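You operate a simulated robot arm through the tools that you are given. There is no shell and no other tool. Be economical: measure what you need, move in short steps, check, and stop when the job is done.

Carry out the task below with a simulated robot arm. There is one attempt and no reset: what you move stays moved.

Task
Fetch the blue test stick and stand it on the shelf under the steel bench. Fetch the green block and set it on the grey tray with a hoop handle on the bare end of the steel table. Take the brown wooden brush and put it on the blue board. Take the blue flavour band and leave it in the white tote. Fetch the green peg and stand it on the steel table over the drawers. Open the drawer marked spare, take the orange peg and put it in the inside of the drawer marked spare, then shut the spare. Do these in any order. Set down upright: blue test stick, green peg.

Only the result counts: the job must be done as asked and must still hold three seconds after the hand-in. Knocking over, shifting, dropping, spilling or breaking anything else fails it.

Robot
A 7-joint arm with a fingered hand on a trunk, on a base that drives. Base frame: it is fixed to the floor where the robot stands at the start and does not move with it; the origin is under the middle of the robot, x ahead of it, y to its left, z up; the surface under the hand at the start is at about z = 906. Units: mm, degrees, N and s.
With the tool pointing down near the work surface it reaches from about 400 to 720 mm from the robot's upright axis, wherever it stands. Its first joint turns from -166.0 to 166.0 degrees. Places, roughly: blue board (24x32 cm) [520, -160, 900]; blue flavour band [750, 1000, 1000]; blue test stick [750, 0, 1000]; brown wooden brush (12x5x5 cm) [700, 600, 900]; drawer marked spare [600, -200, 700]; green block (6x6x5 cm) [600, 600, 900]; green peg (4x4x8 cm) [700, -2300, 800]; grey tray with a hoop handle (12x19x6 cm) [600, 900, 900]; inside of the drawer marked spare [600, -200, 700]; orange peg (4x4x8 cm) [400, -2900, 900]; shelf under the steel bench [2600, 1500, 200]; steel table over the drawers [700, -400, 900]; white tote (24x18x11 cm) [-2100, 0, 800]. Payload 3.4 kg.
The TCP is the grasp point between the finger pads, 25 mm short of the fingertips. In the tool frame z runs along the fingers and y along their closing line. The gripper opens to 88 mm. The gripper's body begins 29 mm behind the TCP. The gripper is a hand of 3 fingers: y runs from the thumb to the fingers, the wrist lies at [-13, -106, -174] in the tool frame, and closing takes about 1.5 s.
Orientation is told as [roll, pitch, yaw] about the base's x, y, z axes, in that order, counted from this pose: with the fingers straight down and the wrist toward the robot, the tool's x, y and z point along [0, 1, 0], [1, 0, 0] and [0, 0, -1] of the base frame.

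Tools
- The arm moves only by the tool step_arm. Its argument "rows" is a list of rows, each an object of numbers (a shift or turn left out is 0, a gripper value left out holds the last): "wx", "wy", "wz": the turn, a rotation vector about the tool's x, y, z in degrees; "tx", "ty", "tz": the shift along the tool's x, y, z in mm. In form: [{"wx": .., "wy": .., "wz": .., "tx": .., "ty": .., "tz": ..}, ...]. A call has 1 to 10 rows; each row shifts and turns the commanded pose from where the row before left it, along the tool's axes as they then stand. "fingers" is the closure, from 0 (fully open) to 1 (shut), set as the call begins (left out, the last holds). Each row takes 0.2 s and may step no farther than 50 mm and 8.6 degrees from the row before; otherwise, or with a gripper value out of range, the whole call is refused. A pose out of reach is approached as far as the arm can. The call stops where the force on the tool passes 40 N (or 10 N more than at its start, if that is more) or the arm is blocked; 0.2 s more then pass. The fingers move at their own pace (about 72 mm/s each) and stop on an object; they squeeze with about 25 N. The grip force told is the motor's: it shows also when the fingers shut on nothing. Time passes only in rows, and 0.2 s behind the last, so rows that do not move let the fingers close. It gives the time, the measured TCP pose, the force on the tool (base axes), the opening and the grip force at its end, in the units of the frame above (readings bear some noise), with the torque about the TCP (base axes, N m) and any sound that the robot's microphone picked up.
- Cameras (640 x 400 px; columns grow to the right, rows downward): "scene" is now at [25.8, 166, 1479.9]; the picture's right is [-0.05, -1.00, 0.00], its down [-0.83, 0.04, -0.56] and it looks along [0.56, -0.03, -0.83] (base axes); focal length 275 px, centre (320, 200). "wrist" rides on the gripper at [58, -85, -99] in the tool frame; the picture's right is [-0.67, 0.35, -0.66], its down [-0.69, -0.63, 0.37] and it looks along [-0.29, 0.69, 0.66] (tool axes); focal length 261 px, centre (320, 200). There is no depth. A picture from a camera that has moved, and an enlarged one, comes with that camera's place and axes in the base frame and with its lens. The place of the scene camera against the robot may be out by one fixed shift of up to 25 mm in any direction.
- capture(camera): a new picture of that camera. No time passes.
- move_column(by): slides the trunk up (or, below 0, down) by that many mm; the arm and the scene camera ride with it, the base frame stays. It gives what a move gives, with no picture.
- roll_base(legs): drives the robot by 1 to 6 legs, each [ahead, left, turn to the left] in mm, mm and degrees, along the robot's own axes; the way and the turn of a leg run together, so that a leg with both is an arc; at most 1500 mm and 180 degrees a leg. The arm and the cameras ride along, it lands a little off, and it stops where it bumps. It gives what a move gives.
- finger_targets(index, middle, thumb_bend, thumb_turn): sets how far each is bent, from 0 (flat) to 1 (curled in); at 0.3 the hand is open as for a grip, at 0.7 the pads meet at the TCP. One left out holds its place. A second passes; each finger stops where it meets its share of the squeeze, and holds until it gets a number again. A gripper value or a shape takes the hand back. It gives what a move gives, with no picture; readings hold the bend of each and the force on the fingers (four entries, about 0 where the hand has none), thumb and palm. thumb_turn goes from beside the hand (0) to across from the fingers (1), as for a grip.
- hand_shape(shape): the hand has 3 fingers and takes this shape, open, in about a second: jaw (thumb against the fingers, like two jaws); tri (thumb and two fingers); tip (a fingertip pinch); poke (one finger out to press); point (the index stretched); flat (the hand flat); cup (the hand cupped); fist (a fist). The gripper value then closes the fingers along that shape, each until it touches; the sizes above hold for jaw. It gives what a move gives, with no picture.
- turn_head(pan, tilt): turns the head with the scene camera to pan (to the left, within 155 degrees either way) and tilt (down, from -29 to 69), counted from straight ahead of the robot. It gives what a move gives.
- zoom(camera, box): a new picture of the part [left, top, right, bottom] of that camera's present view, enlarged. No time passes.
- close_job(): hands the job in; it is judged then, once.

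Go step by step. Nothing tells you exact positions but the pictures and the camera data: compare them with the known pose of the tool, close in by small moves and look again before you grip or let go. The budget is 207 turns and 200 pictures, counting those below and the enlarged ones. Unless the task says otherwise, let go and move clear before handing in.

The tools are called after "Call:" as a command line: name --argument value ..., lists and objects as JSON in quotes. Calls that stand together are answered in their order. step_arm: Moves the arm, as the interface text tells. Its arguments: {"type":"object","properties":{"rows":{"type":"array"},"fingers":{"type":"number"}},"required":["rows"]} The other tools are called the same way: move_column (by) slides the trunk up or down; hand_shape (shape) gives the hand a shape; finger_targets (index, middle, thumb_bend, thumb_turn) moves the fingers one by one; roll_base (legs) drives the base; turn_head (pan, tilt) turns the head that bears the scene camera; capture (camera) takes a picture; zoom (camera, box) takes an enlarged picture of a part of a camera's view; close_job () hands the job in.

At the start:

```text
t: 0.0
ee_pos: [415.2, -136.4, 1150.4]
tcp_rot: [0.0, 0.0, 0.0]
wrist_force: [-0.4, -0.2, 0.0]
moment: [-0.01, 0.0, 0.01]
finger_gap: 87.7
grip_force: 0.0
shape: jaw
bend: [0.3, 0.3, 0.3, 0.98]
finger forces: [0.1, 0.1, 0.1, 0.0, 0.0, 0.0]
trunk travel left (down, up): [-525.0, 65.0]
robot x, y, heading: [-0.2, 0.9, -0.0]
head pan, tilt: [-3.0, 56.0]
```

scene: 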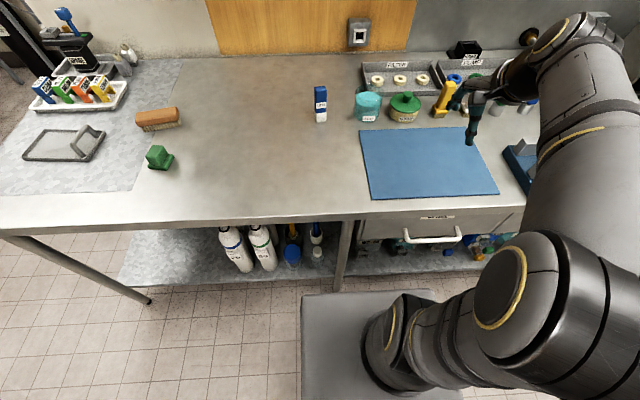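
wrist: 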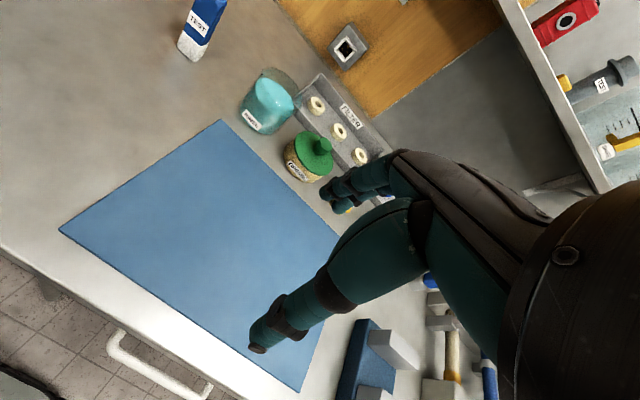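

I see the bench with the blue stick, brush, green block, tray and flavour bands on the left. I'll look closer at these and then around the room.

Call:
zoom --camera "scene" --box '[0, 0, 220, 200]'

Call:
zoom --camera "scene" --box '[280, 50, 540, 280]'

Call:
turn_head --pan 50 --tilt 25

```text
2.00 times, centred on (110, 100) of scene
camera zoom: at [25.8, 166.0, 1479.9], right [-0.05, -1.0, 0.0], down [-0.83, 0.04, -0.56], along [0.56, -0.03, -0.83], focal length 549 px, centre (740, 400)
```

zoom: 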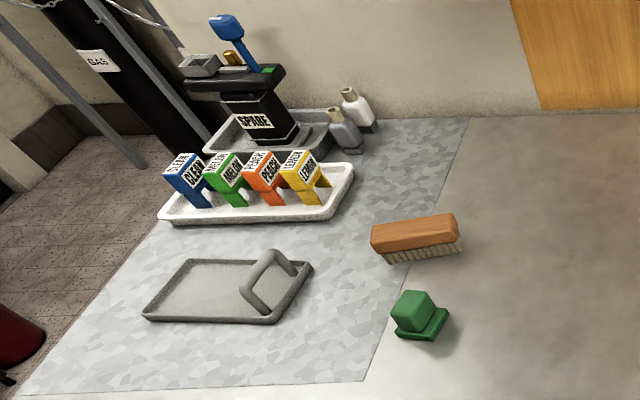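

```text
1.74 times, centred on (410, 165) of scene
camera zoom: at [25.8, 166.0, 1479.9], right [-0.05, -1.0, 0.0], down [-0.83, 0.04, -0.56], along [0.56, -0.03, -0.83], focal length 478 px, centre (164, 261)
```

zoom: 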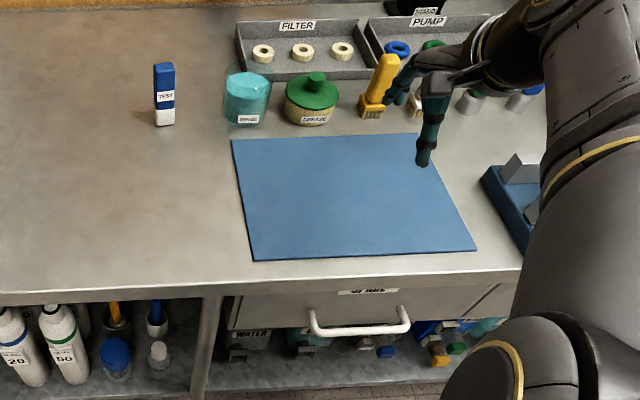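

```text
t: 1.2
ee_pos: [415.5, -137.0, 1149.4]
tcp_rot: [-0.1, 0.0, 0.0]
wrist_force: [-0.6, -1.7, -0.7]
moment: [-0.01, -0.02, -0.01]
finger_gap: 87.4
grip_force: 0.1
shape: jaw
bend: [0.3, 0.3, 0.3, 0.98]
finger forces: [0.2, 0.1, 0.0, 0.0, 0.1, 0.0]
trunk travel left (down, up): [-525.0, 65.0]
robot x, y, heading: [-0.1, 1.9, 0.3]
head pan, tilt: [50.0, 25.0]
```

Bench things located roughly. Now the rest of the room.

Call:
capture --camera "scene"

Call:
turn_head --pan 150 --tilt 20

Call:
capture --camera "scene"

Call:
turn_head --pan -80 --tilt 20

Call:
capture --camera "scene"

Call:
turn_head --pan -140 --tilt 20

Call:
capture --camera "scene"

```text
195 pictures are left
camera scene: at [14.1, 240.2, 1525.1], right [0.77, -0.64, 0.0], down [-0.27, -0.32, -0.91], along [0.58, 0.69, -0.42], focal length 275 px, centre (320, 200)
```

scene: 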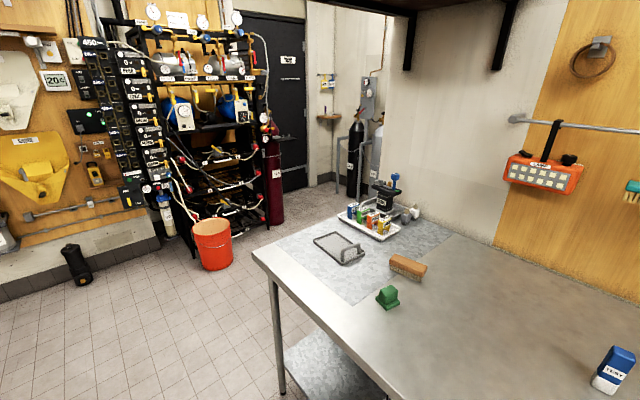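

```text
t: 3.0
ee_pos: [415.6, -137.1, 1150.0]
tcp_rot: [0.0, 0.0, 0.0]
wrist_force: [0.1, -0.7, -0.7]
moment: [0.01, 0.04, 0.0]
finger_gap: 87.6
grip_force: 0.0
shape: jaw
bend: [0.3, 0.3, 0.3, 0.98]
finger forces: [0.0, 0.0, 0.0, 0.1, 0.1, 0.0]
trunk travel left (down, up): [-525.0, 65.0]
robot x, y, heading: [-0.9, 2.1, -0.1]
head pan, tilt: [150.0, 20.0]
```

```text
194 pictures are left
camera scene: at [-125.8, 216.3, 1533.2], right [0.5, 0.87, 0.0], down [0.3, -0.17, -0.94], along [-0.81, 0.47, -0.34], focal length 275 px, centre (320, 200)
```

scene: 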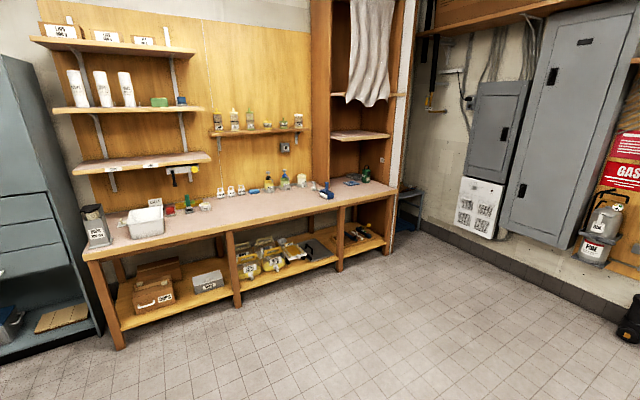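

```text
t: 6.3
ee_pos: [415.7, -136.5, 1149.3]
tcp_rot: [0.0, 0.1, 0.0]
wrist_force: [-0.3, 0.3, 0.5]
moment: [0.03, 0.01, 0.0]
finger_gap: 87.6
grip_force: 0.0
shape: jaw
bend: [0.3, 0.3, 0.3, 0.98]
finger forces: [0.1, 0.0, 0.0, 0.0, 0.0, 0.1]
trunk travel left (down, up): [-525.0, 65.0]
robot x, y, heading: [-0.4, 2.9, 0.1]
head pan, tilt: [-80.0, 20.0]
```

```text
193 pictures are left
camera scene: at [-29.0, 78.0, 1533.3], right [-0.98, -0.17, 0.0], down [-0.06, 0.34, -0.94], along [0.16, -0.93, -0.34], focal length 275 px, centre (320, 200)
```

scene: 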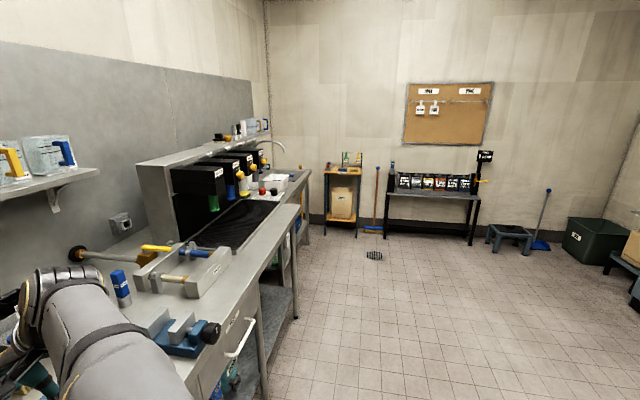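

```text
t: 7.6
ee_pos: [415.9, -137.5, 1149.9]
tcp_rot: [0.1, -0.1, 0.0]
wrist_force: [-0.5, -1.5, -0.8]
moment: [0.02, -0.01, 0.02]
finger_gap: 87.6
grip_force: 0.0
shape: jaw
bend: [0.3, 0.3, 0.3, 0.98]
finger forces: [0.0, 0.0, 0.0, 0.0, 0.0, 0.0]
trunk travel left (down, up): [-525.0, 65.0]
robot x, y, heading: [-1.9, -0.0, -0.0]
head pan, tilt: [-140.0, 20.0]
```

```text
192 pictures are left
camera scene: at [-116.5, 109.8, 1533.3], right [-0.64, 0.77, 0.0], down [0.26, 0.22, -0.94], along [-0.72, -0.6, -0.34], focal length 275 px, centre (320, 200)
```

scene: 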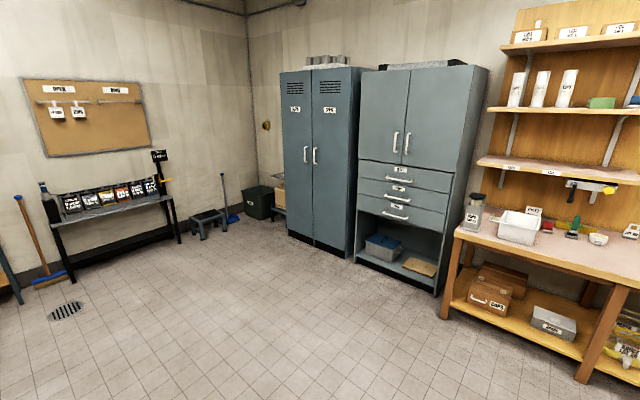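

Rough estimates from the first picture: stick (707,127), brush (718,634), block (559,582), tray (651,881), blue band (~850,1030), board centre (526,-152). I'll drive left to the brush and look.

Call:
roll_base --legs '[[0, 600, 0]]'

Call:
turn_head --pan 0 --tilt 55

Call:
capture --camera "scene"

Call:
capture --camera "wrist"

```text
t: 11.0
ee_pos: [412.8, 481.4, 1149.4]
tcp_rot: [0.0, 0.0, 0.5]
wrist_force: [-0.2, 0.7, 0.0]
moment: [0.0, -0.01, 0.01]
finger_gap: 87.5
grip_force: 0.0
shape: jaw
bend: [0.3, 0.3, 0.3, 0.98]
finger forces: [0.0, 0.0, 0.0, 0.0, 0.0, 0.1]
trunk travel left (down, up): [-525.0, 65.0]
robot x, y, heading: [-0.9, 613.4, 0.5]
head pan, tilt: [-140.0, 20.0]
```

```text
t: 13.2
ee_pos: [414.1, 480.7, 1150.4]
tcp_rot: [0.0, -0.1, 0.4]
wrist_force: [0.4, 0.0, 0.6]
moment: [0.0, -0.01, -0.02]
finger_gap: 87.6
grip_force: 0.0
shape: jaw
bend: [0.3, 0.3, 0.3, 0.98]
finger forces: [0.1, 0.1, 0.0, 0.0, 0.0, 0.0]
trunk travel left (down, up): [-525.0, 65.0]
robot x, y, heading: [-1.5, 613.9, 0.4]
head pan, tilt: [0.0, 55.0]
```

```text
191 pictures are left
camera scene: at [22.6, 784.0, 1481.2], right [0.01, -1.0, 0.0], down [-0.82, -0.01, -0.57], along [0.57, 0.01, -0.82], focal length 275 px, centre (320, 200)
```

scene: 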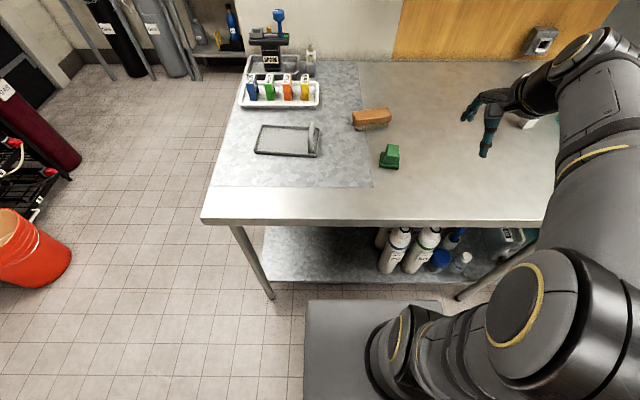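

```text
190 pictures are left
camera wrist: at [328.1, 537.7, 1248.9], right [0.35, -0.67, 0.66], down [-0.62, -0.69, -0.37], along [0.7, -0.28, -0.66], focal length 261 px, centre (320, 200)
```

wrist: 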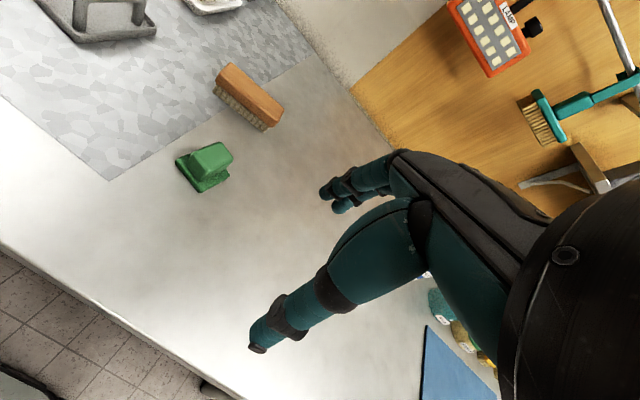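

Brush centre comes out near (702,616) with its long side turned about 14° from y. I'll nudge ahead a little for reach and move above the brush.

Call:
roll_base --legs '[[40, 0, 0]]'

Call:
step_arm --rows '[{"tx": 35, "ty": 35}, {"tx": 35, "ty": 35}, {"tx": 35, "ty": 35}, {"tx": 30, "ty": 35, "tz": 20}, {"tz": 45}, {"tz": 45}, {"wz": -7}, {"wz": -7}]'

Call:
capture --camera "wrist"

Call:
capture --camera "scene"

```text
t: 14.1
ee_pos: [456.4, 480.8, 1149.1]
tcp_rot: [-0.1, -0.1, 0.6]
wrist_force: [1.1, -0.5, 0.1]
moment: [0.01, 0.02, 0.01]
finger_gap: 87.5
grip_force: 0.0
shape: jaw
bend: [0.3, 0.3, 0.3, 0.98]
finger forces: [0.0, 0.0, 0.0, 0.0, 0.0, 0.0]
trunk travel left (down, up): [-525.0, 65.0]
robot x, y, heading: [38.3, 615.9, 0.1]
head pan, tilt: [0.0, 55.0]
```

```text
refused: row 4 steps farther than a row can; nothing moved
```

```text
189 pictures are left
camera wrist: at [370.0, 538.0, 1248.6], right [0.35, -0.67, 0.66], down [-0.62, -0.69, -0.37], along [0.7, -0.28, -0.66], focal length 261 px, centre (320, 200)
```

wrist: 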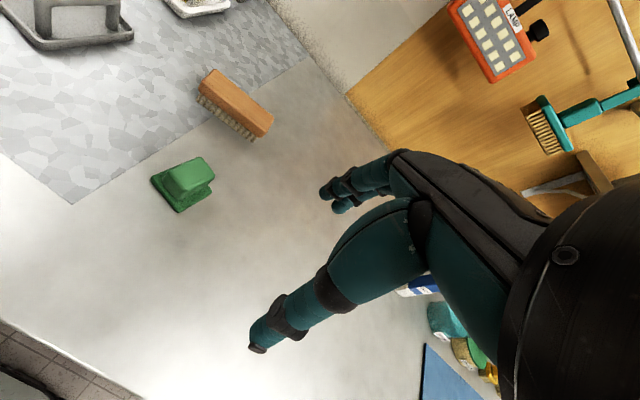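

```text
188 pictures are left
camera scene: at [64.8, 784.4, 1481.2], right [0.01, -1.0, 0.0], down [-0.82, -0.01, -0.57], along [0.57, 0.01, -0.82], focal length 275 px, centre (320, 200)
```

scene: 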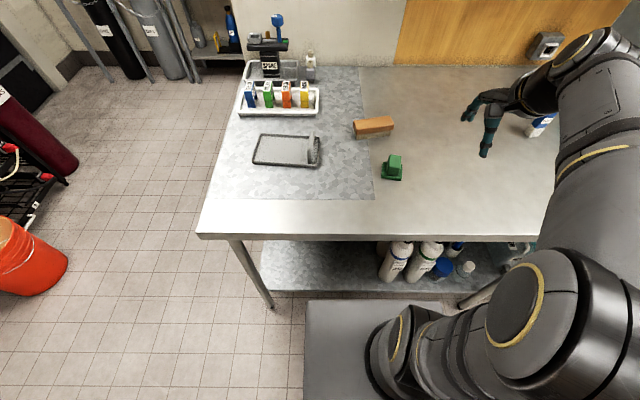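

Retry with smaller rows.

Call:
step_arm --rows '[{"tx": 23, "ty": 41}, {"tx": 23, "ty": 41}, {"tx": 23, "ty": 41}, {"tx": 22, "ty": 41}, {"tx": 22, "ty": 41}, {"tx": 22, "ty": 41}, {"tz": 45, "wz": -7}, {"tz": 45, "wz": -7}]'

Call:
capture --camera "wrist"

Call:
capture --camera "scene"

```text
t: 15.9
ee_pos: [698.8, 618.7, 1057.6]
tcp_rot: [0.0, 0.0, 14.7]
wrist_force: [0.4, -0.1, -0.7]
moment: [0.0, 0.01, 0.02]
finger_gap: 87.9
grip_force: 0.1
shape: jaw
bend: [0.3, 0.3, 0.3, 0.98]
finger forces: [0.1, 0.0, 0.0, 0.0, 0.1, 0.1]
trunk travel left (down, up): [-525.0, 65.0]
robot x, y, heading: [39.6, 614.2, 0.4]
head pan, tilt: [0.0, 55.0]
```

```text
187 pictures are left
camera wrist: at [602.1, 653.2, 1156.5], right [0.51, -0.56, 0.66], down [-0.44, -0.82, -0.37], along [0.74, -0.1, -0.66], focal length 261 px, centre (320, 200)
```

wrist: 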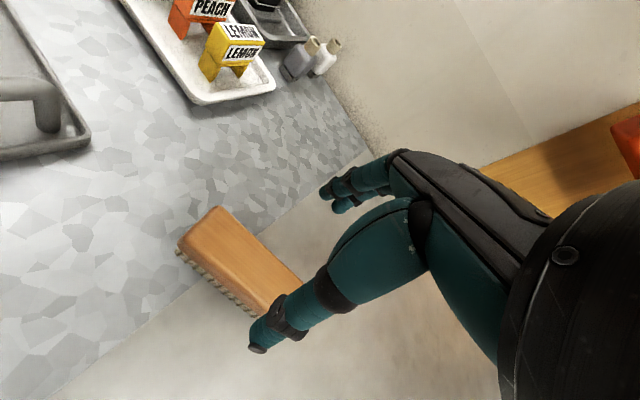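

```text
186 pictures are left
camera scene: at [63.9, 784.1, 1481.2], right [0.01, -1.0, 0.0], down [-0.82, -0.01, -0.57], along [0.57, 0.01, -0.82], focal length 275 px, centre (320, 200)
```

scene: 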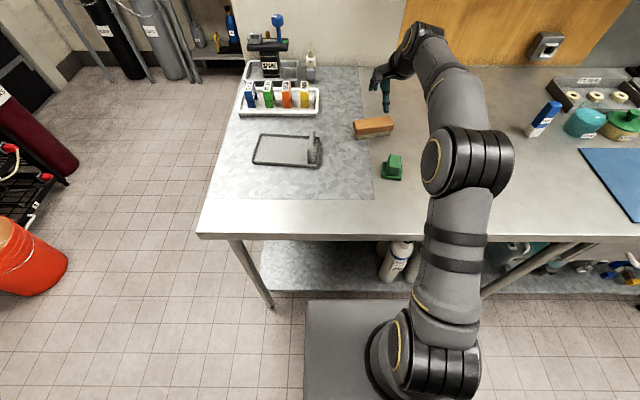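

TCP is nearly over the brush centre (~(708,618)); I'll shift 8 mm forward, descend and close.

Call:
step_arm --rows '[{"ty": 8, "tx": -2, "tz": 30}, {"tz": 40}, {"tz": 30}, {"tz": 18}]'

Call:
capture --camera "wrist"

```text
t: 16.9
ee_pos: [708.6, 620.3, 940.8]
tcp_rot: [0.1, 0.0, 14.4]
wrist_force: [-0.9, 0.0, 0.4]
moment: [0.0, 0.02, 0.01]
finger_gap: 87.6
grip_force: 0.1
shape: jaw
bend: [0.3, 0.3, 0.3, 0.98]
finger forces: [0.0, 0.1, 0.0, 0.0, 0.0, 0.0]
trunk travel left (down, up): [-525.0, 65.0]
robot x, y, heading: [40.0, 614.3, 0.5]
head pan, tilt: [0.0, 55.0]
```

```text
185 pictures are left
camera wrist: at [611.6, 653.1, 1040.9], right [0.51, -0.56, 0.66], down [-0.44, -0.82, -0.37], along [0.74, -0.1, -0.66], focal length 261 px, centre (320, 200)
```

wrist: 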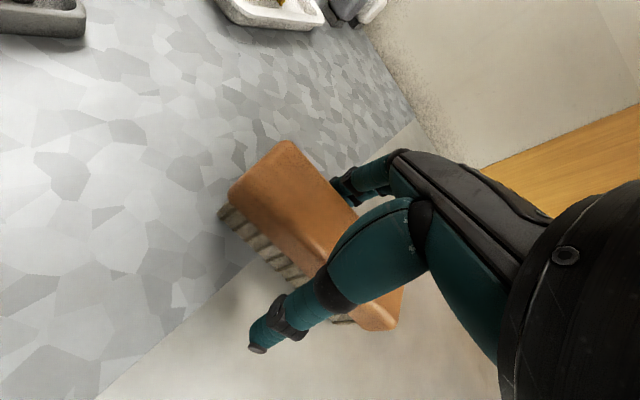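

The brush sits between thumb and fingers. Closing and lifting.

Call:
step_arm --fingers 1 --rows '[{}, {}, {}, {}, {}, {}, {}, {}]'

Call:
step_arm --rows '[{"tz": -20}, {"tz": -40}, {"tz": -50}, {"tz": -50}]'

Call:
capture --camera "wrist"

```text
t: 18.7
ee_pos: [708.9, 619.2, 942.6]
tcp_rot: [0.0, 0.0, 14.5]
wrist_force: [-0.1, 0.7, 0.5]
moment: [0.0, 0.0, 0.0]
finger_gap: 40.1
grip_force: 24.7
shape: jaw
bend: [0.74, 0.46, 0.71, 1.0]
finger forces: [14.6, 8.0, 0.1, 0.1, 22.8, 0.0]
trunk travel left (down, up): [-525.0, 65.0]
robot x, y, heading: [38.7, 614.4, 0.5]
head pan, tilt: [0.0, 55.0]
```

```text
t: 19.7
ee_pos: [709.2, 618.7, 1100.2]
tcp_rot: [0.0, 0.0, 14.5]
wrist_force: [0.7, -0.4, -0.5]
moment: [-0.04, 0.01, 0.01]
finger_gap: 39.9
grip_force: 24.7
shape: jaw
bend: [0.74, 0.47, 0.71, 1.0]
finger forces: [14.6, 8.2, 0.0, 0.0, 22.7, 0.0]
trunk travel left (down, up): [-525.0, 65.0]
robot x, y, heading: [36.8, 614.9, 0.4]
head pan, tilt: [0.0, 55.0]
```

```text
184 pictures are left
camera wrist: at [612.3, 653.5, 1199.5], right [0.51, -0.56, 0.66], down [-0.44, -0.82, -0.36], along [0.74, -0.1, -0.66], focal length 261 px, centre (320, 200)
```

wrist: 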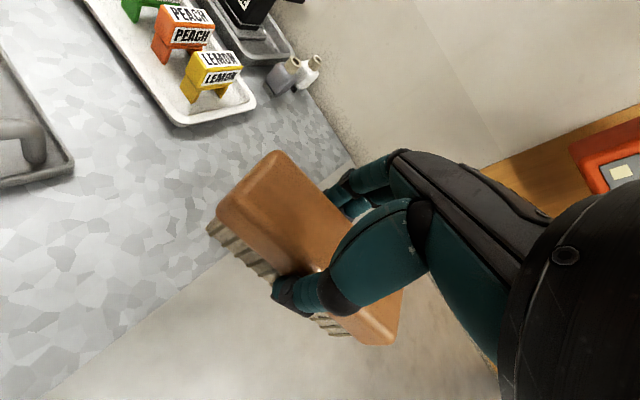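

Brush is held. I'll pull it back to x≈530 and drive right to the board.

Call:
step_arm --rows '[{"ty": -35, "wz": 4.8}, {"ty": -35, "wz": 4.8}, {"ty": -37, "wz": 4.8}, {"ty": -37}, {"ty": -37}]'

Call:
roll_base --legs '[[0, -760, 0]]'

Call:
capture --camera "wrist"

Call:
capture --camera "scene"

```text
t: 20.9
ee_pos: [526.7, 599.2, 1100.6]
tcp_rot: [0.1, -0.1, 0.2]
wrist_force: [0.1, 0.0, -0.5]
moment: [0.0, 0.01, -0.03]
finger_gap: 39.8
grip_force: 24.6
shape: jaw
bend: [0.74, 0.47, 0.71, 1.0]
finger forces: [14.6, 8.2, 0.0, 0.0, 22.7, 0.0]
trunk travel left (down, up): [-525.0, 65.0]
robot x, y, heading: [37.9, 612.8, 0.3]
head pan, tilt: [0.0, 55.0]
```

```text
t: 25.0
ee_pos: [533.6, -164.0, 1098.5]
tcp_rot: [0.0, 0.0, 0.0]
wrist_force: [0.3, 0.2, -1.5]
moment: [0.02, -0.02, 0.0]
finger_gap: 40.0
grip_force: 24.5
shape: jaw
bend: [0.74, 0.47, 0.71, 1.0]
finger forces: [14.6, 8.2, 0.1, 0.0, 22.8, 0.0]
trunk travel left (down, up): [-525.0, 65.0]
robot x, y, heading: [45.7, -149.5, 0.3]
head pan, tilt: [0.0, 55.0]
```

```text
183 pictures are left
camera wrist: at [448.1, -106.9, 1198.4], right [0.35, -0.67, 0.66], down [-0.63, -0.69, -0.37], along [0.69, -0.28, -0.66], focal length 261 px, centre (320, 200)
```

wrist: 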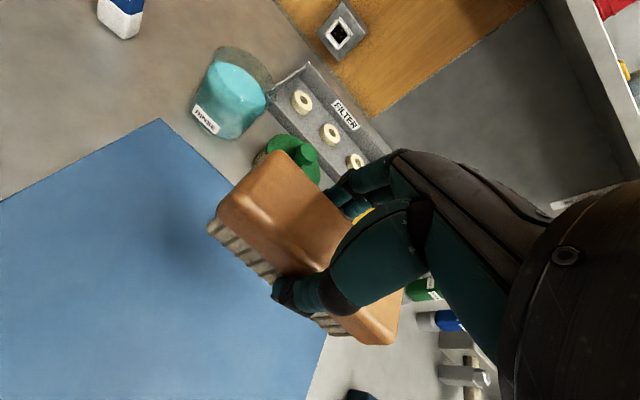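

```text
182 pictures are left
camera scene: at [70.2, 20.5, 1481.2], right [0.01, -1.0, 0.0], down [-0.82, -0.01, -0.57], along [0.57, 0.0, -0.82], focal length 275 px, centre (320, 200)
```

scene: 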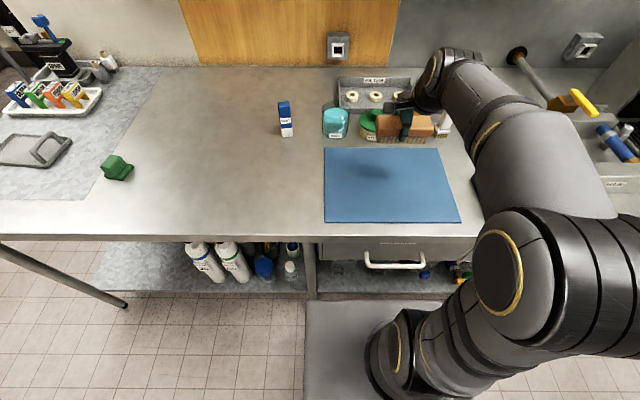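

The brush is over the board's middle. Lowering gently.

Call:
step_arm --rows '[{"tz": 45}, {"tz": 45}, {"tz": 40}, {"tz": 12}, {"tz": 4}, {"tz": 3}, {"tz": 2}]'

Call:
capture --camera "wrist"

```text
t: 26.6
ee_pos: [532.3, -163.4, 948.4]
tcp_rot: [0.0, 0.0, 0.1]
wrist_force: [0.3, -0.5, -0.7]
moment: [-0.03, -0.01, 0.01]
finger_gap: 39.9
grip_force: 24.6
shape: jaw
bend: [0.74, 0.47, 0.71, 1.0]
finger forces: [14.6, 8.1, 0.0, 0.0, 22.5, 0.0]
trunk travel left (down, up): [-525.0, 65.0]
robot x, y, heading: [46.6, -149.3, 0.4]
head pan, tilt: [0.0, 55.0]
```

```text
181 pictures are left
camera wrist: at [447.7, -106.0, 1047.5], right [0.35, -0.67, 0.66], down [-0.63, -0.69, -0.37], along [0.69, -0.29, -0.66], focal length 261 px, centre (320, 200)
```

wrist: 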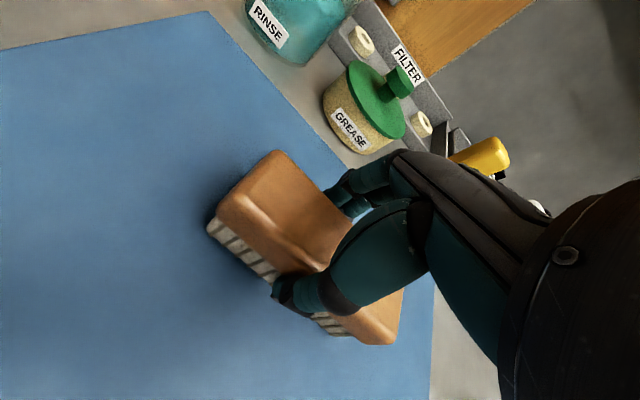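

Still no contact; a few mm more.

Call:
step_arm --rows '[{"tz": 2}, {"tz": 2}, {"tz": 1.5}]'

```text
t: 27.4
ee_pos: [533.4, -164.5, 943.7]
tcp_rot: [0.1, 0.0, 0.0]
wrist_force: [-0.1, 1.6, 5.0]
moment: [0.04, 0.17, -0.01]
finger_gap: 38.6
grip_force: 25.8
shape: jaw
bend: [0.75, 0.48, 0.73, 1.0]
finger forces: [13.0, 6.6, 0.1, 0.1, 19.4, 0.0]
trunk travel left (down, up): [-525.0, 65.0]
robot x, y, heading: [44.5, -152.4, 0.4]
head pan, tilt: [0.0, 55.0]
```

Contact felt; release and lift.

Call:
step_arm --fingers 0 --rows '[{}, {}, {}, {}, {}, {"tz": -10}, {"tz": -50}, {"tz": -50}, {"tz": -50}, {"tz": -50}]'

Call:
capture --camera "wrist"

```text
t: 29.6
ee_pos: [530.9, -163.7, 1153.9]
tcp_rot: [-0.1, 0.2, -0.1]
wrist_force: [0.5, 0.6, 0.4]
moment: [0.01, -0.04, -0.05]
finger_gap: 88.0
grip_force: 0.1
shape: jaw
bend: [0.3, 0.3, 0.3, 0.98]
finger forces: [0.0, 0.0, 0.1, 0.0, 0.1, 0.1]
trunk travel left (down, up): [-525.0, 65.0]
robot x, y, heading: [44.4, -149.9, 0.5]
head pan, tilt: [0.0, 55.0]
```

```text
180 pictures are left
camera wrist: at [445.4, -105.8, 1252.2], right [0.35, -0.67, 0.66], down [-0.63, -0.69, -0.36], along [0.69, -0.29, -0.66], focal length 261 px, centre (320, 200)
```

wrist: 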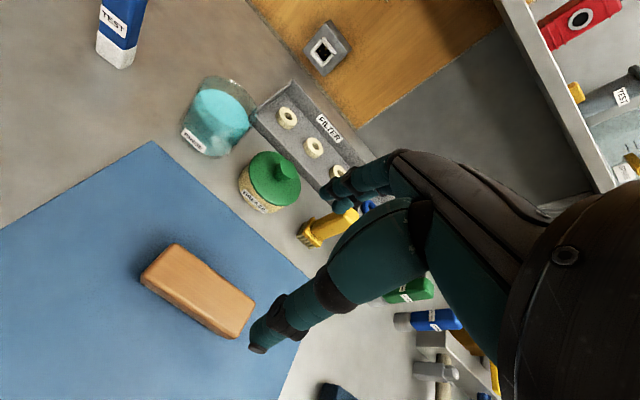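

Brush rests on the board. Next the green block: drive left to y≈720, between block and tray.

Call:
roll_base --legs '[[0, 865, 0]]'

Call:
step_arm --rows '[{"tx": -45}, {"tx": -45}, {"tx": -30, "tz": 30}]'

Call:
capture --camera "wrist"

Call:
capture --camera "scene"

```text
t: 34.2
ee_pos: [516.0, 711.6, 1153.5]
tcp_rot: [0.0, 0.0, 1.2]
wrist_force: [0.1, -0.1, 0.6]
moment: [-0.05, 0.01, -0.01]
finger_gap: 87.5
grip_force: 0.0
shape: jaw
bend: [0.3, 0.3, 0.3, 0.98]
finger forces: [0.1, 0.0, 0.0, 0.1, 0.1, 0.0]
trunk travel left (down, up): [-525.0, 65.0]
robot x, y, heading: [29.2, 715.7, 1.7]
head pan, tilt: [0.0, 55.0]
```

```text
t: 35.0
ee_pos: [521.2, 592.1, 1123.0]
tcp_rot: [-0.1, 0.0, 1.2]
wrist_force: [0.0, 0.6, 0.4]
moment: [-0.02, -0.03, 0.02]
finger_gap: 87.6
grip_force: 0.0
shape: jaw
bend: [0.3, 0.3, 0.3, 0.98]
finger forces: [0.0, 0.1, 0.0, 0.0, 0.0, 0.0]
trunk travel left (down, up): [-525.0, 65.0]
robot x, y, heading: [27.0, 715.6, 1.6]
head pan, tilt: [0.0, 55.0]
```

```text
179 pictures are left
camera wrist: at [433.8, 648.0, 1221.6], right [0.36, -0.66, 0.66], down [-0.61, -0.7, -0.37], along [0.7, -0.27, -0.66], focal length 261 px, centre (320, 200)
```

wrist: 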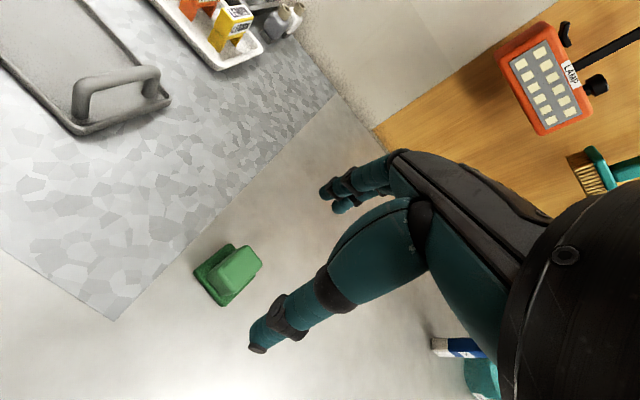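

```text
178 pictures are left
camera scene: at [51.8, 885.2, 1481.2], right [0.03, -1.0, 0.0], down [-0.82, -0.02, -0.57], along [0.57, 0.02, -0.82], focal length 275 px, centre (320, 200)
```

scene: 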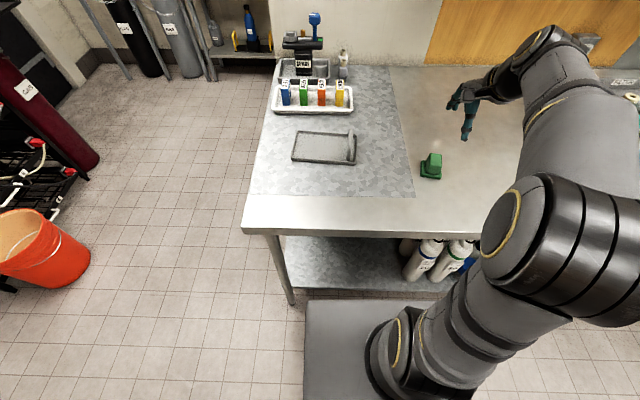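

Call:
zoom --camera "wrist" --box '[150, 210, 310, 330]'

Call:
zoom --camera "wrist" --box '[0, 0, 240, 160]'

```text
3.33 times, centred on (230, 270) of wrist
camera zoom: at [433.8, 648.0, 1221.6], right [0.36, -0.66, 0.66], down [-0.61, -0.7, -0.37], along [0.7, -0.27, -0.66], focal length 869 px, centre (620, -33)
```

zoom: 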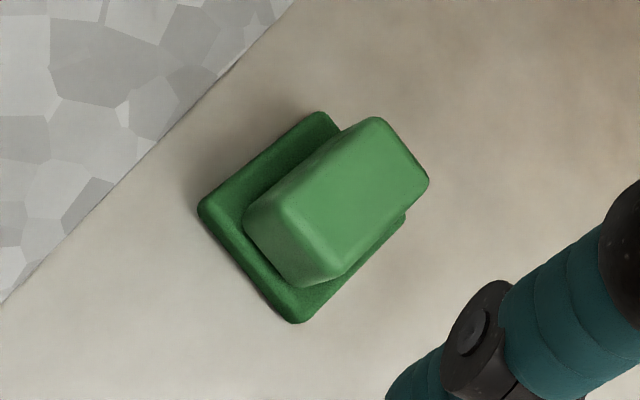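

```text
2.50 times, centred on (120, 80) of wrist
camera zoom: at [433.8, 648.0, 1221.6], right [0.36, -0.66, 0.66], down [-0.61, -0.7, -0.37], along [0.7, -0.27, -0.66], focal length 652 px, centre (820, 500)
```

zoom: 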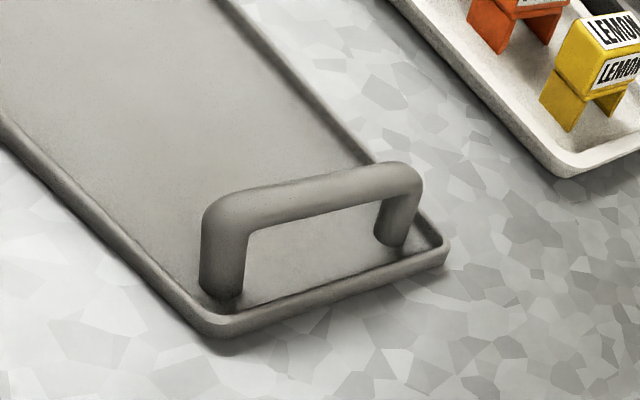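

Block centre ≈ (555,579), turned about -12°. Moving above and down to z≈946 to grip the upper part.

Call:
step_arm --rows '[{"ty": 34, "tx": -13}, {"wz": 6.6, "tz": 20}, {"wz": 6.6, "tz": 20}, {"tz": 40}]'

Call:
capture --camera "wrist"

```text
t: 36.0
ee_pos: [550.7, 578.7, 1040.9]
tcp_rot: [0.0, 0.0, -12.2]
wrist_force: [-0.2, -0.7, 0.0]
moment: [-0.02, 0.01, -0.02]
finger_gap: 87.5
grip_force: 0.0
shape: jaw
bend: [0.3, 0.3, 0.3, 0.98]
finger forces: [0.0, 0.0, 0.0, 0.1, 0.1, 0.1]
trunk travel left (down, up): [-525.0, 65.0]
robot x, y, heading: [25.5, 713.8, 1.5]
head pan, tilt: [0.0, 55.0]
```

```text
175 pictures are left
camera wrist: at [480.3, 652.3, 1139.3], right [0.2, -0.73, 0.66], down [-0.76, -0.54, -0.37], along [0.62, -0.42, -0.66], focal length 261 px, centre (320, 200)
```

wrist: 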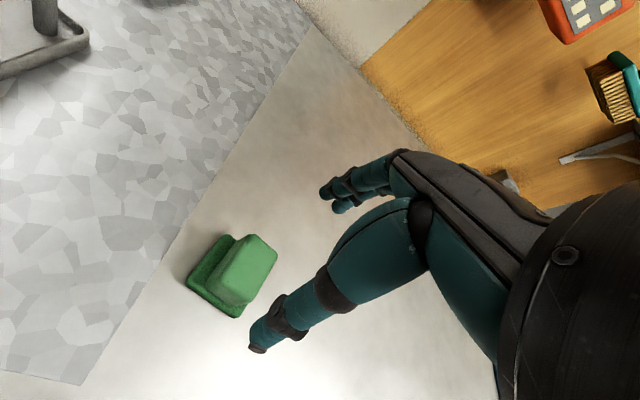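

Well aligned; shift slightly, descend and close.

Call:
step_arm --rows '[{"ty": 4, "tx": 3, "tz": 35}, {"tz": 35}, {"tz": 25}]'

Call:
step_arm --fingers 1 --rows '[{}, {}, {}, {}, {}, {}, {}, {}]'

Call:
step_arm --rows '[{"tz": -20}, {"tz": -40}, {"tz": -40}, {"tz": -30}]'

Call:
capture --camera "wrist"

```text
t: 36.8
ee_pos: [557.6, 579.6, 948.1]
tcp_rot: [-0.1, -0.1, -12.0]
wrist_force: [0.7, -0.3, -0.1]
moment: [0.04, -0.02, 0.0]
finger_gap: 87.9
grip_force: 0.1
shape: jaw
bend: [0.3, 0.3, 0.3, 0.98]
finger forces: [0.0, 0.0, 0.0, 0.0, 0.1, 0.0]
trunk travel left (down, up): [-525.0, 65.0]
robot x, y, heading: [31.5, 716.7, 1.9]
head pan, tilt: [0.0, 55.0]
```

```text
t: 38.6
ee_pos: [557.5, 579.1, 947.9]
tcp_rot: [0.0, 0.1, -12.0]
wrist_force: [0.1, 0.5, -0.1]
moment: [0.03, -0.01, -0.02]
finger_gap: 43.9
grip_force: 25.6
shape: jaw
bend: [0.74, 0.45, 0.68, 1.0]
finger forces: [14.7, 8.1, 0.0, 0.1, 22.8, 0.1]
trunk travel left (down, up): [-525.0, 65.0]
robot x, y, heading: [27.7, 718.6, 1.6]
head pan, tilt: [0.0, 55.0]
```

```text
t: 39.6
ee_pos: [555.0, 581.2, 1080.2]
tcp_rot: [-0.1, 0.1, -12.0]
wrist_force: [-0.3, -0.2, -0.1]
moment: [0.01, -0.03, 0.03]
finger_gap: 43.8
grip_force: 24.5
shape: jaw
bend: [0.74, 0.45, 0.68, 1.0]
finger forces: [14.6, 8.0, 0.0, 0.1, 22.7, 0.0]
trunk travel left (down, up): [-525.0, 65.0]
robot x, y, heading: [31.2, 714.4, 1.6]
head pan, tilt: [0.0, 55.0]
```

```text
174 pictures are left
camera wrist: at [485.6, 654.9, 1178.4], right [0.2, -0.73, 0.66], down [-0.76, -0.54, -0.36], along [0.62, -0.42, -0.66], focal length 261 px, centre (320, 200)
```

wrist: 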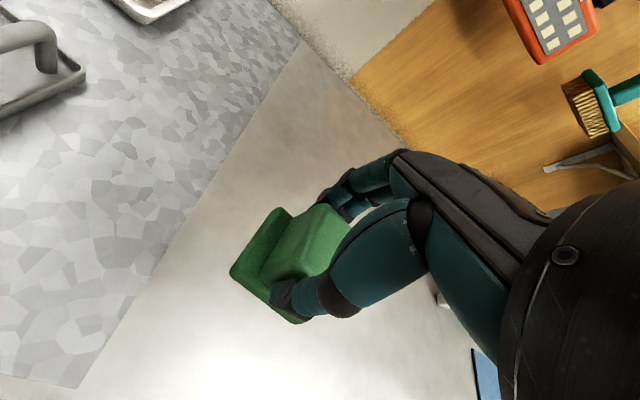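

Block held. Turning square and moving over the tray.

Call:
step_arm --rows '[{"wz": -6, "tx": 20}, {"wz": -6, "tx": 25}, {"tx": 42, "ty": 14}, {"tx": 42, "ty": 14}, {"tx": 42, "ty": 14}, {"tx": 42, "ty": 14}, {"tx": 40, "ty": 7}]'

Call:
capture --camera "wrist"

Call:
capture --camera "scene"

```text
t: 41.2
ee_pos: [627.0, 835.9, 1078.1]
tcp_rot: [-0.1, 0.0, 0.0]
wrist_force: [0.0, -0.4, -1.1]
moment: [0.01, -0.01, 0.0]
finger_gap: 44.0
grip_force: 25.1
shape: jaw
bend: [0.74, 0.45, 0.69, 1.0]
finger forces: [14.7, 8.0, 0.0, 0.0, 22.7, 0.0]
trunk travel left (down, up): [-525.0, 65.0]
robot x, y, heading: [27.5, 713.8, 1.4]
head pan, tilt: [0.0, 55.0]
```

```text
173 pictures are left
camera wrist: at [541.7, 893.1, 1177.2], right [0.35, -0.67, 0.66], down [-0.63, -0.69, -0.37], along [0.69, -0.29, -0.66], focal length 261 px, centre (320, 200)
```

wrist: 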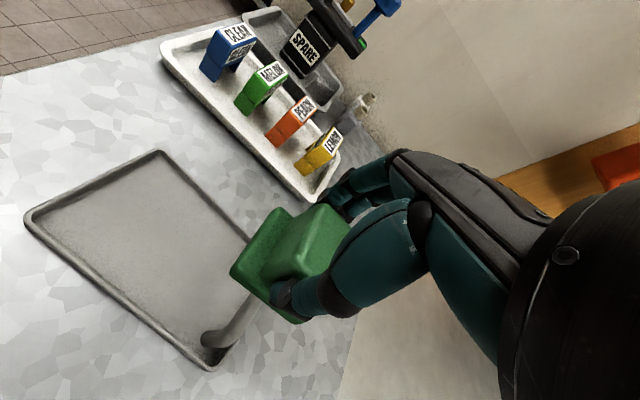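

```text
172 pictures are left
camera scene: at [51.9, 885.8, 1481.1], right [0.03, -1.0, 0.0], down [-0.82, -0.02, -0.57], along [0.57, 0.02, -0.82], focal length 275 px, centre (320, 200)
```

scene: 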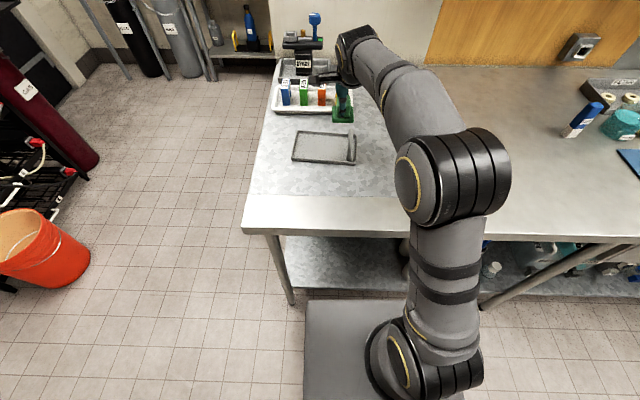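

Tray centre ≈ (635,875), handle at y≈795. Target (640,893). Moving and lowering.

Call:
step_arm --rows '[{"tx": 28, "ty": 7}, {"tx": 29, "ty": 6, "wz": 4}, {"tz": 40}, {"tz": 40}, {"tz": 30}, {"tz": 8}]'

Call:
capture --camera "wrist"

Call:
zoom --camera "scene" --box '[240, 60, 440, 200]'

```text
t: 42.6
ee_pos: [640.5, 890.8, 957.6]
tcp_rot: [0.0, 0.0, -4.0]
wrist_force: [0.2, 0.3, -0.3]
moment: [-0.03, 0.0, 0.01]
finger_gap: 43.7
grip_force: 25.1
shape: jaw
bend: [0.74, 0.45, 0.69, 1.0]
finger forces: [14.7, 8.0, 0.0, 0.0, 22.7, 0.0]
trunk travel left (down, up): [-525.0, 65.0]
robot x, y, heading: [27.1, 713.9, 1.6]
head pan, tilt: [0.0, 55.0]
```

```text
171 pictures are left
camera wrist: at [559.2, 952.7, 1055.6], right [0.3, -0.69, 0.66], down [-0.68, -0.64, -0.37], along [0.67, -0.33, -0.66], focal length 261 px, centre (320, 200)
```

wrist: 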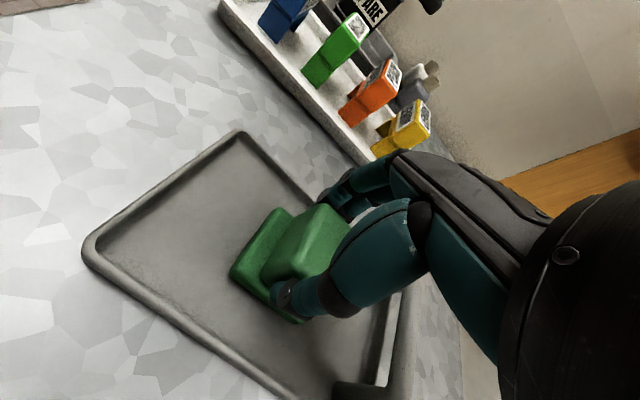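

```text
2.86 times, centred on (340, 130) of scene
camera zoom: at [51.7, 885.4, 1481.2], right [0.03, -1.0, 0.0], down [-0.82, -0.02, -0.57], along [0.57, 0.02, -0.82], focal length 784 px, centre (263, 400)
```

zoom: 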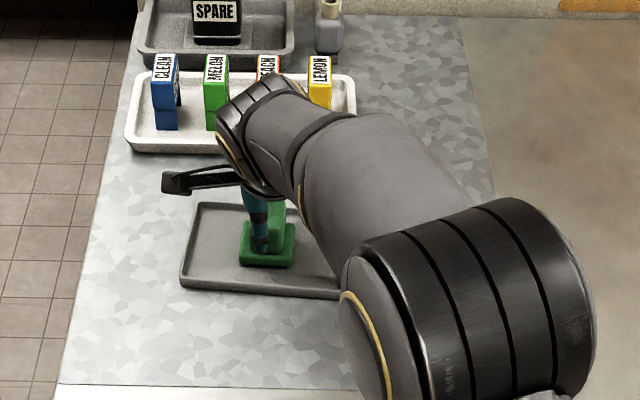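

Well inside the tray. Lowering to contact.

Call:
step_arm --rows '[{"tz": 2}, {"tz": 2}, {"tz": 1}]'

```text
t: 43.4
ee_pos: [640.5, 890.7, 953.4]
tcp_rot: [0.0, 0.0, -4.0]
wrist_force: [-0.1, 0.2, -0.3]
moment: [0.02, -0.02, 0.01]
finger_gap: 43.7
grip_force: 25.4
shape: jaw
bend: [0.74, 0.45, 0.69, 1.0]
finger forces: [14.6, 8.0, 0.0, 0.1, 22.6, 0.0]
trunk travel left (down, up): [-525.0, 65.0]
robot x, y, heading: [28.9, 715.5, 1.6]
head pan, tilt: [0.0, 55.0]
```

Call:
step_arm --rows '[{"tz": 1.5}, {"tz": 1.5}]'

```text
t: 44.0
ee_pos: [639.8, 892.1, 952.0]
tcp_rot: [0.1, 0.0, -4.0]
wrist_force: [-0.6, 0.0, 7.4]
moment: [-0.02, 0.02, -0.03]
finger_gap: 43.5
grip_force: 25.1
shape: jaw
bend: [0.74, 0.45, 0.69, 1.0]
finger forces: [15.2, 8.6, 0.0, 0.1, 23.6, 0.1]
trunk travel left (down, up): [-525.0, 65.0]
robot x, y, heading: [28.1, 715.8, 1.7]
head pan, tilt: [0.0, 55.0]
```

Contact. Release and rise.

Call:
step_arm --fingers 0 --rows '[{}, {}, {}, {}, {}, {"tz": -10}, {"tz": -50}, {"tz": -50}, {"tz": -50}, {"tz": -40}]'

Call:
capture --camera "wrist"

```text
t: 46.2
ee_pos: [640.5, 890.5, 1151.2]
tcp_rot: [0.0, -0.1, -4.0]
wrist_force: [0.0, -0.2, 0.0]
moment: [0.0, 0.02, 0.01]
finger_gap: 87.8
grip_force: 0.0
shape: jaw
bend: [0.3, 0.3, 0.3, 0.98]
finger forces: [0.0, 0.0, 0.1, 0.0, 0.0, 0.0]
trunk travel left (down, up): [-525.0, 65.0]
robot x, y, heading: [28.6, 717.5, 1.7]
head pan, tilt: [0.0, 55.0]
```

```text
169 pictures are left
camera wrist: at [560.0, 953.1, 1250.6], right [0.3, -0.69, 0.66], down [-0.68, -0.64, -0.37], along [0.67, -0.33, -0.66], focal length 261 px, centre (320, 200)
```

wrist: 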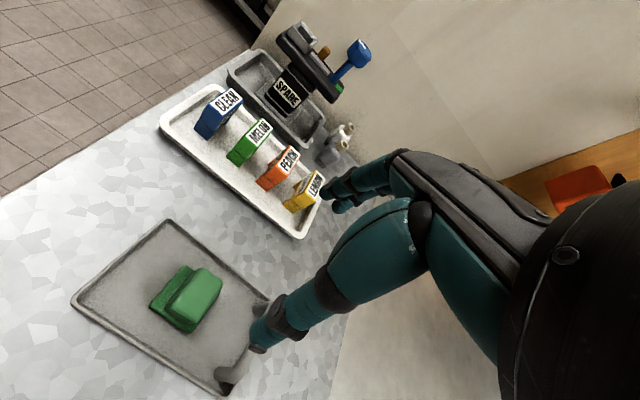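

Block is on the tray. Now a closer look at the blue band.

Call:
zoom --camera "wrist" --box '[150, 30, 390, 180]'

Call:
zoom --camera "scene" --box '[240, 0, 400, 120]'

```text
2.67 times, centred on (270, 105) of wrist
camera zoom: at [560.0, 953.1, 1250.6], right [0.3, -0.69, 0.66], down [-0.68, -0.64, -0.37], along [0.67, -0.33, -0.66], focal length 695 px, centre (453, 453)
```

zoom: 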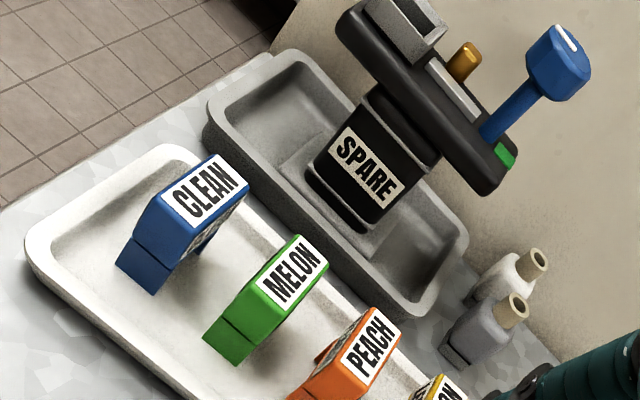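

```text
3.33 times, centred on (320, 60) of scene
camera zoom: at [51.6, 885.4, 1481.1], right [0.03, -1.0, 0.0], down [-0.82, -0.02, -0.57], along [0.57, 0.02, -0.82], focal length 915 px, centre (320, 667)
```

zoom: 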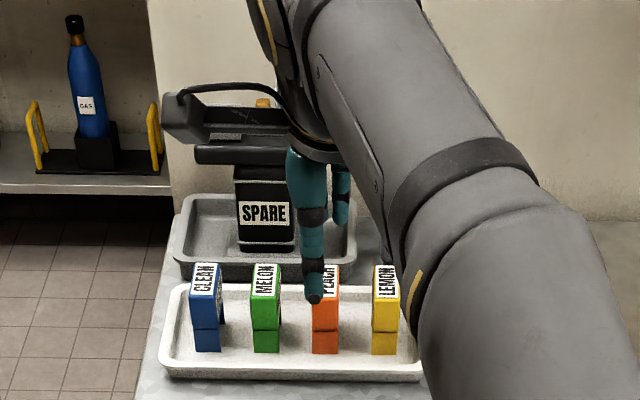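

Blue band ≈ centre (871,1012), 63×25×53 mm, top z≈959. It's too far from the bench front, so I'll retract the arm and drive to the bench's left end, facing along the bench.

Call:
step_arm --rows '[{"ty": -35, "tx": -30}, {"ty": -35, "tx": -30}, {"ty": -35, "tx": -30}, {"ty": -35, "tx": -30}, {"ty": -35, "tx": -30}, {"ty": -25, "tx": -25}]'

Call:
roll_base --legs '[[-200, 0, 0], [0, 850, 0], [0, 0, -91.5], [0, 1035, 0]]'

Call:
capture --camera "wrist"

Call:
capture --camera "scene"

```text
t: 47.6
ee_pos: [427.0, 729.0, 1152.5]
tcp_rot: [0.0, 0.0, -3.9]
wrist_force: [0.7, 0.7, 0.8]
moment: [0.06, 0.0, -0.03]
finger_gap: 87.7
grip_force: 0.0
shape: jaw
bend: [0.3, 0.3, 0.3, 0.98]
finger forces: [0.1, 0.0, 0.0, 0.0, 0.0, 0.0]
trunk travel left (down, up): [-525.0, 65.0]
robot x, y, heading: [29.8, 717.2, 1.8]
head pan, tilt: [0.0, 55.0]
```

```text
t: 62.2
ee_pos: [839.2, 1087.2, 1152.2]
tcp_rot: [0.1, 0.0, -99.0]
wrist_force: [-0.4, 0.7, -0.1]
moment: [0.0, -0.04, 0.02]
finger_gap: 87.7
grip_force: 0.1
shape: jaw
bend: [0.3, 0.3, 0.3, 0.98]
finger forces: [0.1, 0.0, 0.0, 0.0, 0.0, 0.1]
trunk travel left (down, up): [-525.0, 65.0]
robot x, y, heading: [863.9, 1484.8, -93.4]
head pan, tilt: [0.0, 55.0]
```

```text
166 pictures are left
camera wrist: at [910.0, 1159.6, 1252.1], right [-0.72, -0.24, 0.66], down [-0.58, 0.73, -0.37], along [-0.39, -0.64, -0.66], focal length 261 px, centre (320, 200)
```

wrist: 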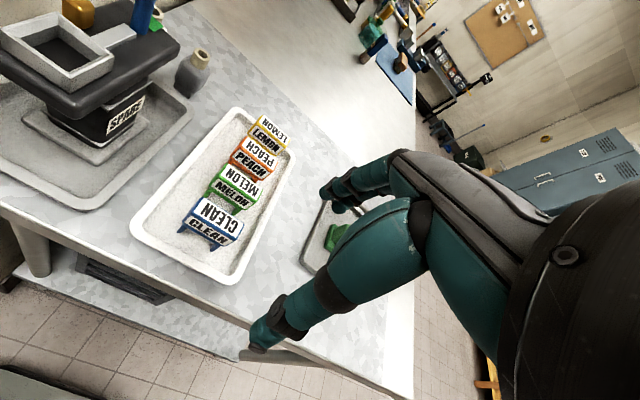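

```text
165 pictures are left
camera scene: at [1033.1, 1473.9, 1481.1], right [-1.0, 0.06, 0.0], down [0.05, 0.82, -0.57], along [-0.03, -0.57, -0.82], focal length 275 px, centre (320, 200)
```

scene: 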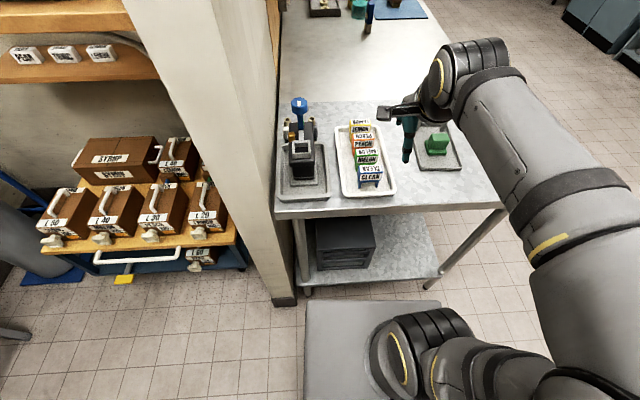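

Call:
zoom --camera "wrist" --box '[150, 110, 310, 260]'

```text
2.67 times, centred on (230, 185) of wrist
camera zoom: at [910.0, 1159.6, 1252.1], right [-0.72, -0.24, 0.66], down [-0.58, 0.73, -0.37], along [-0.39, -0.64, -0.66], focal length 695 px, centre (560, 240)
```

zoom: 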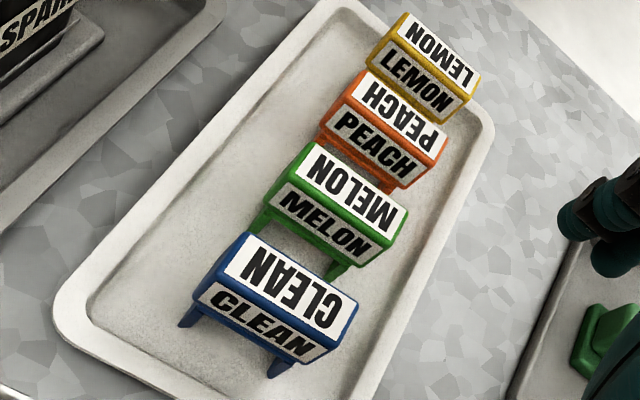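

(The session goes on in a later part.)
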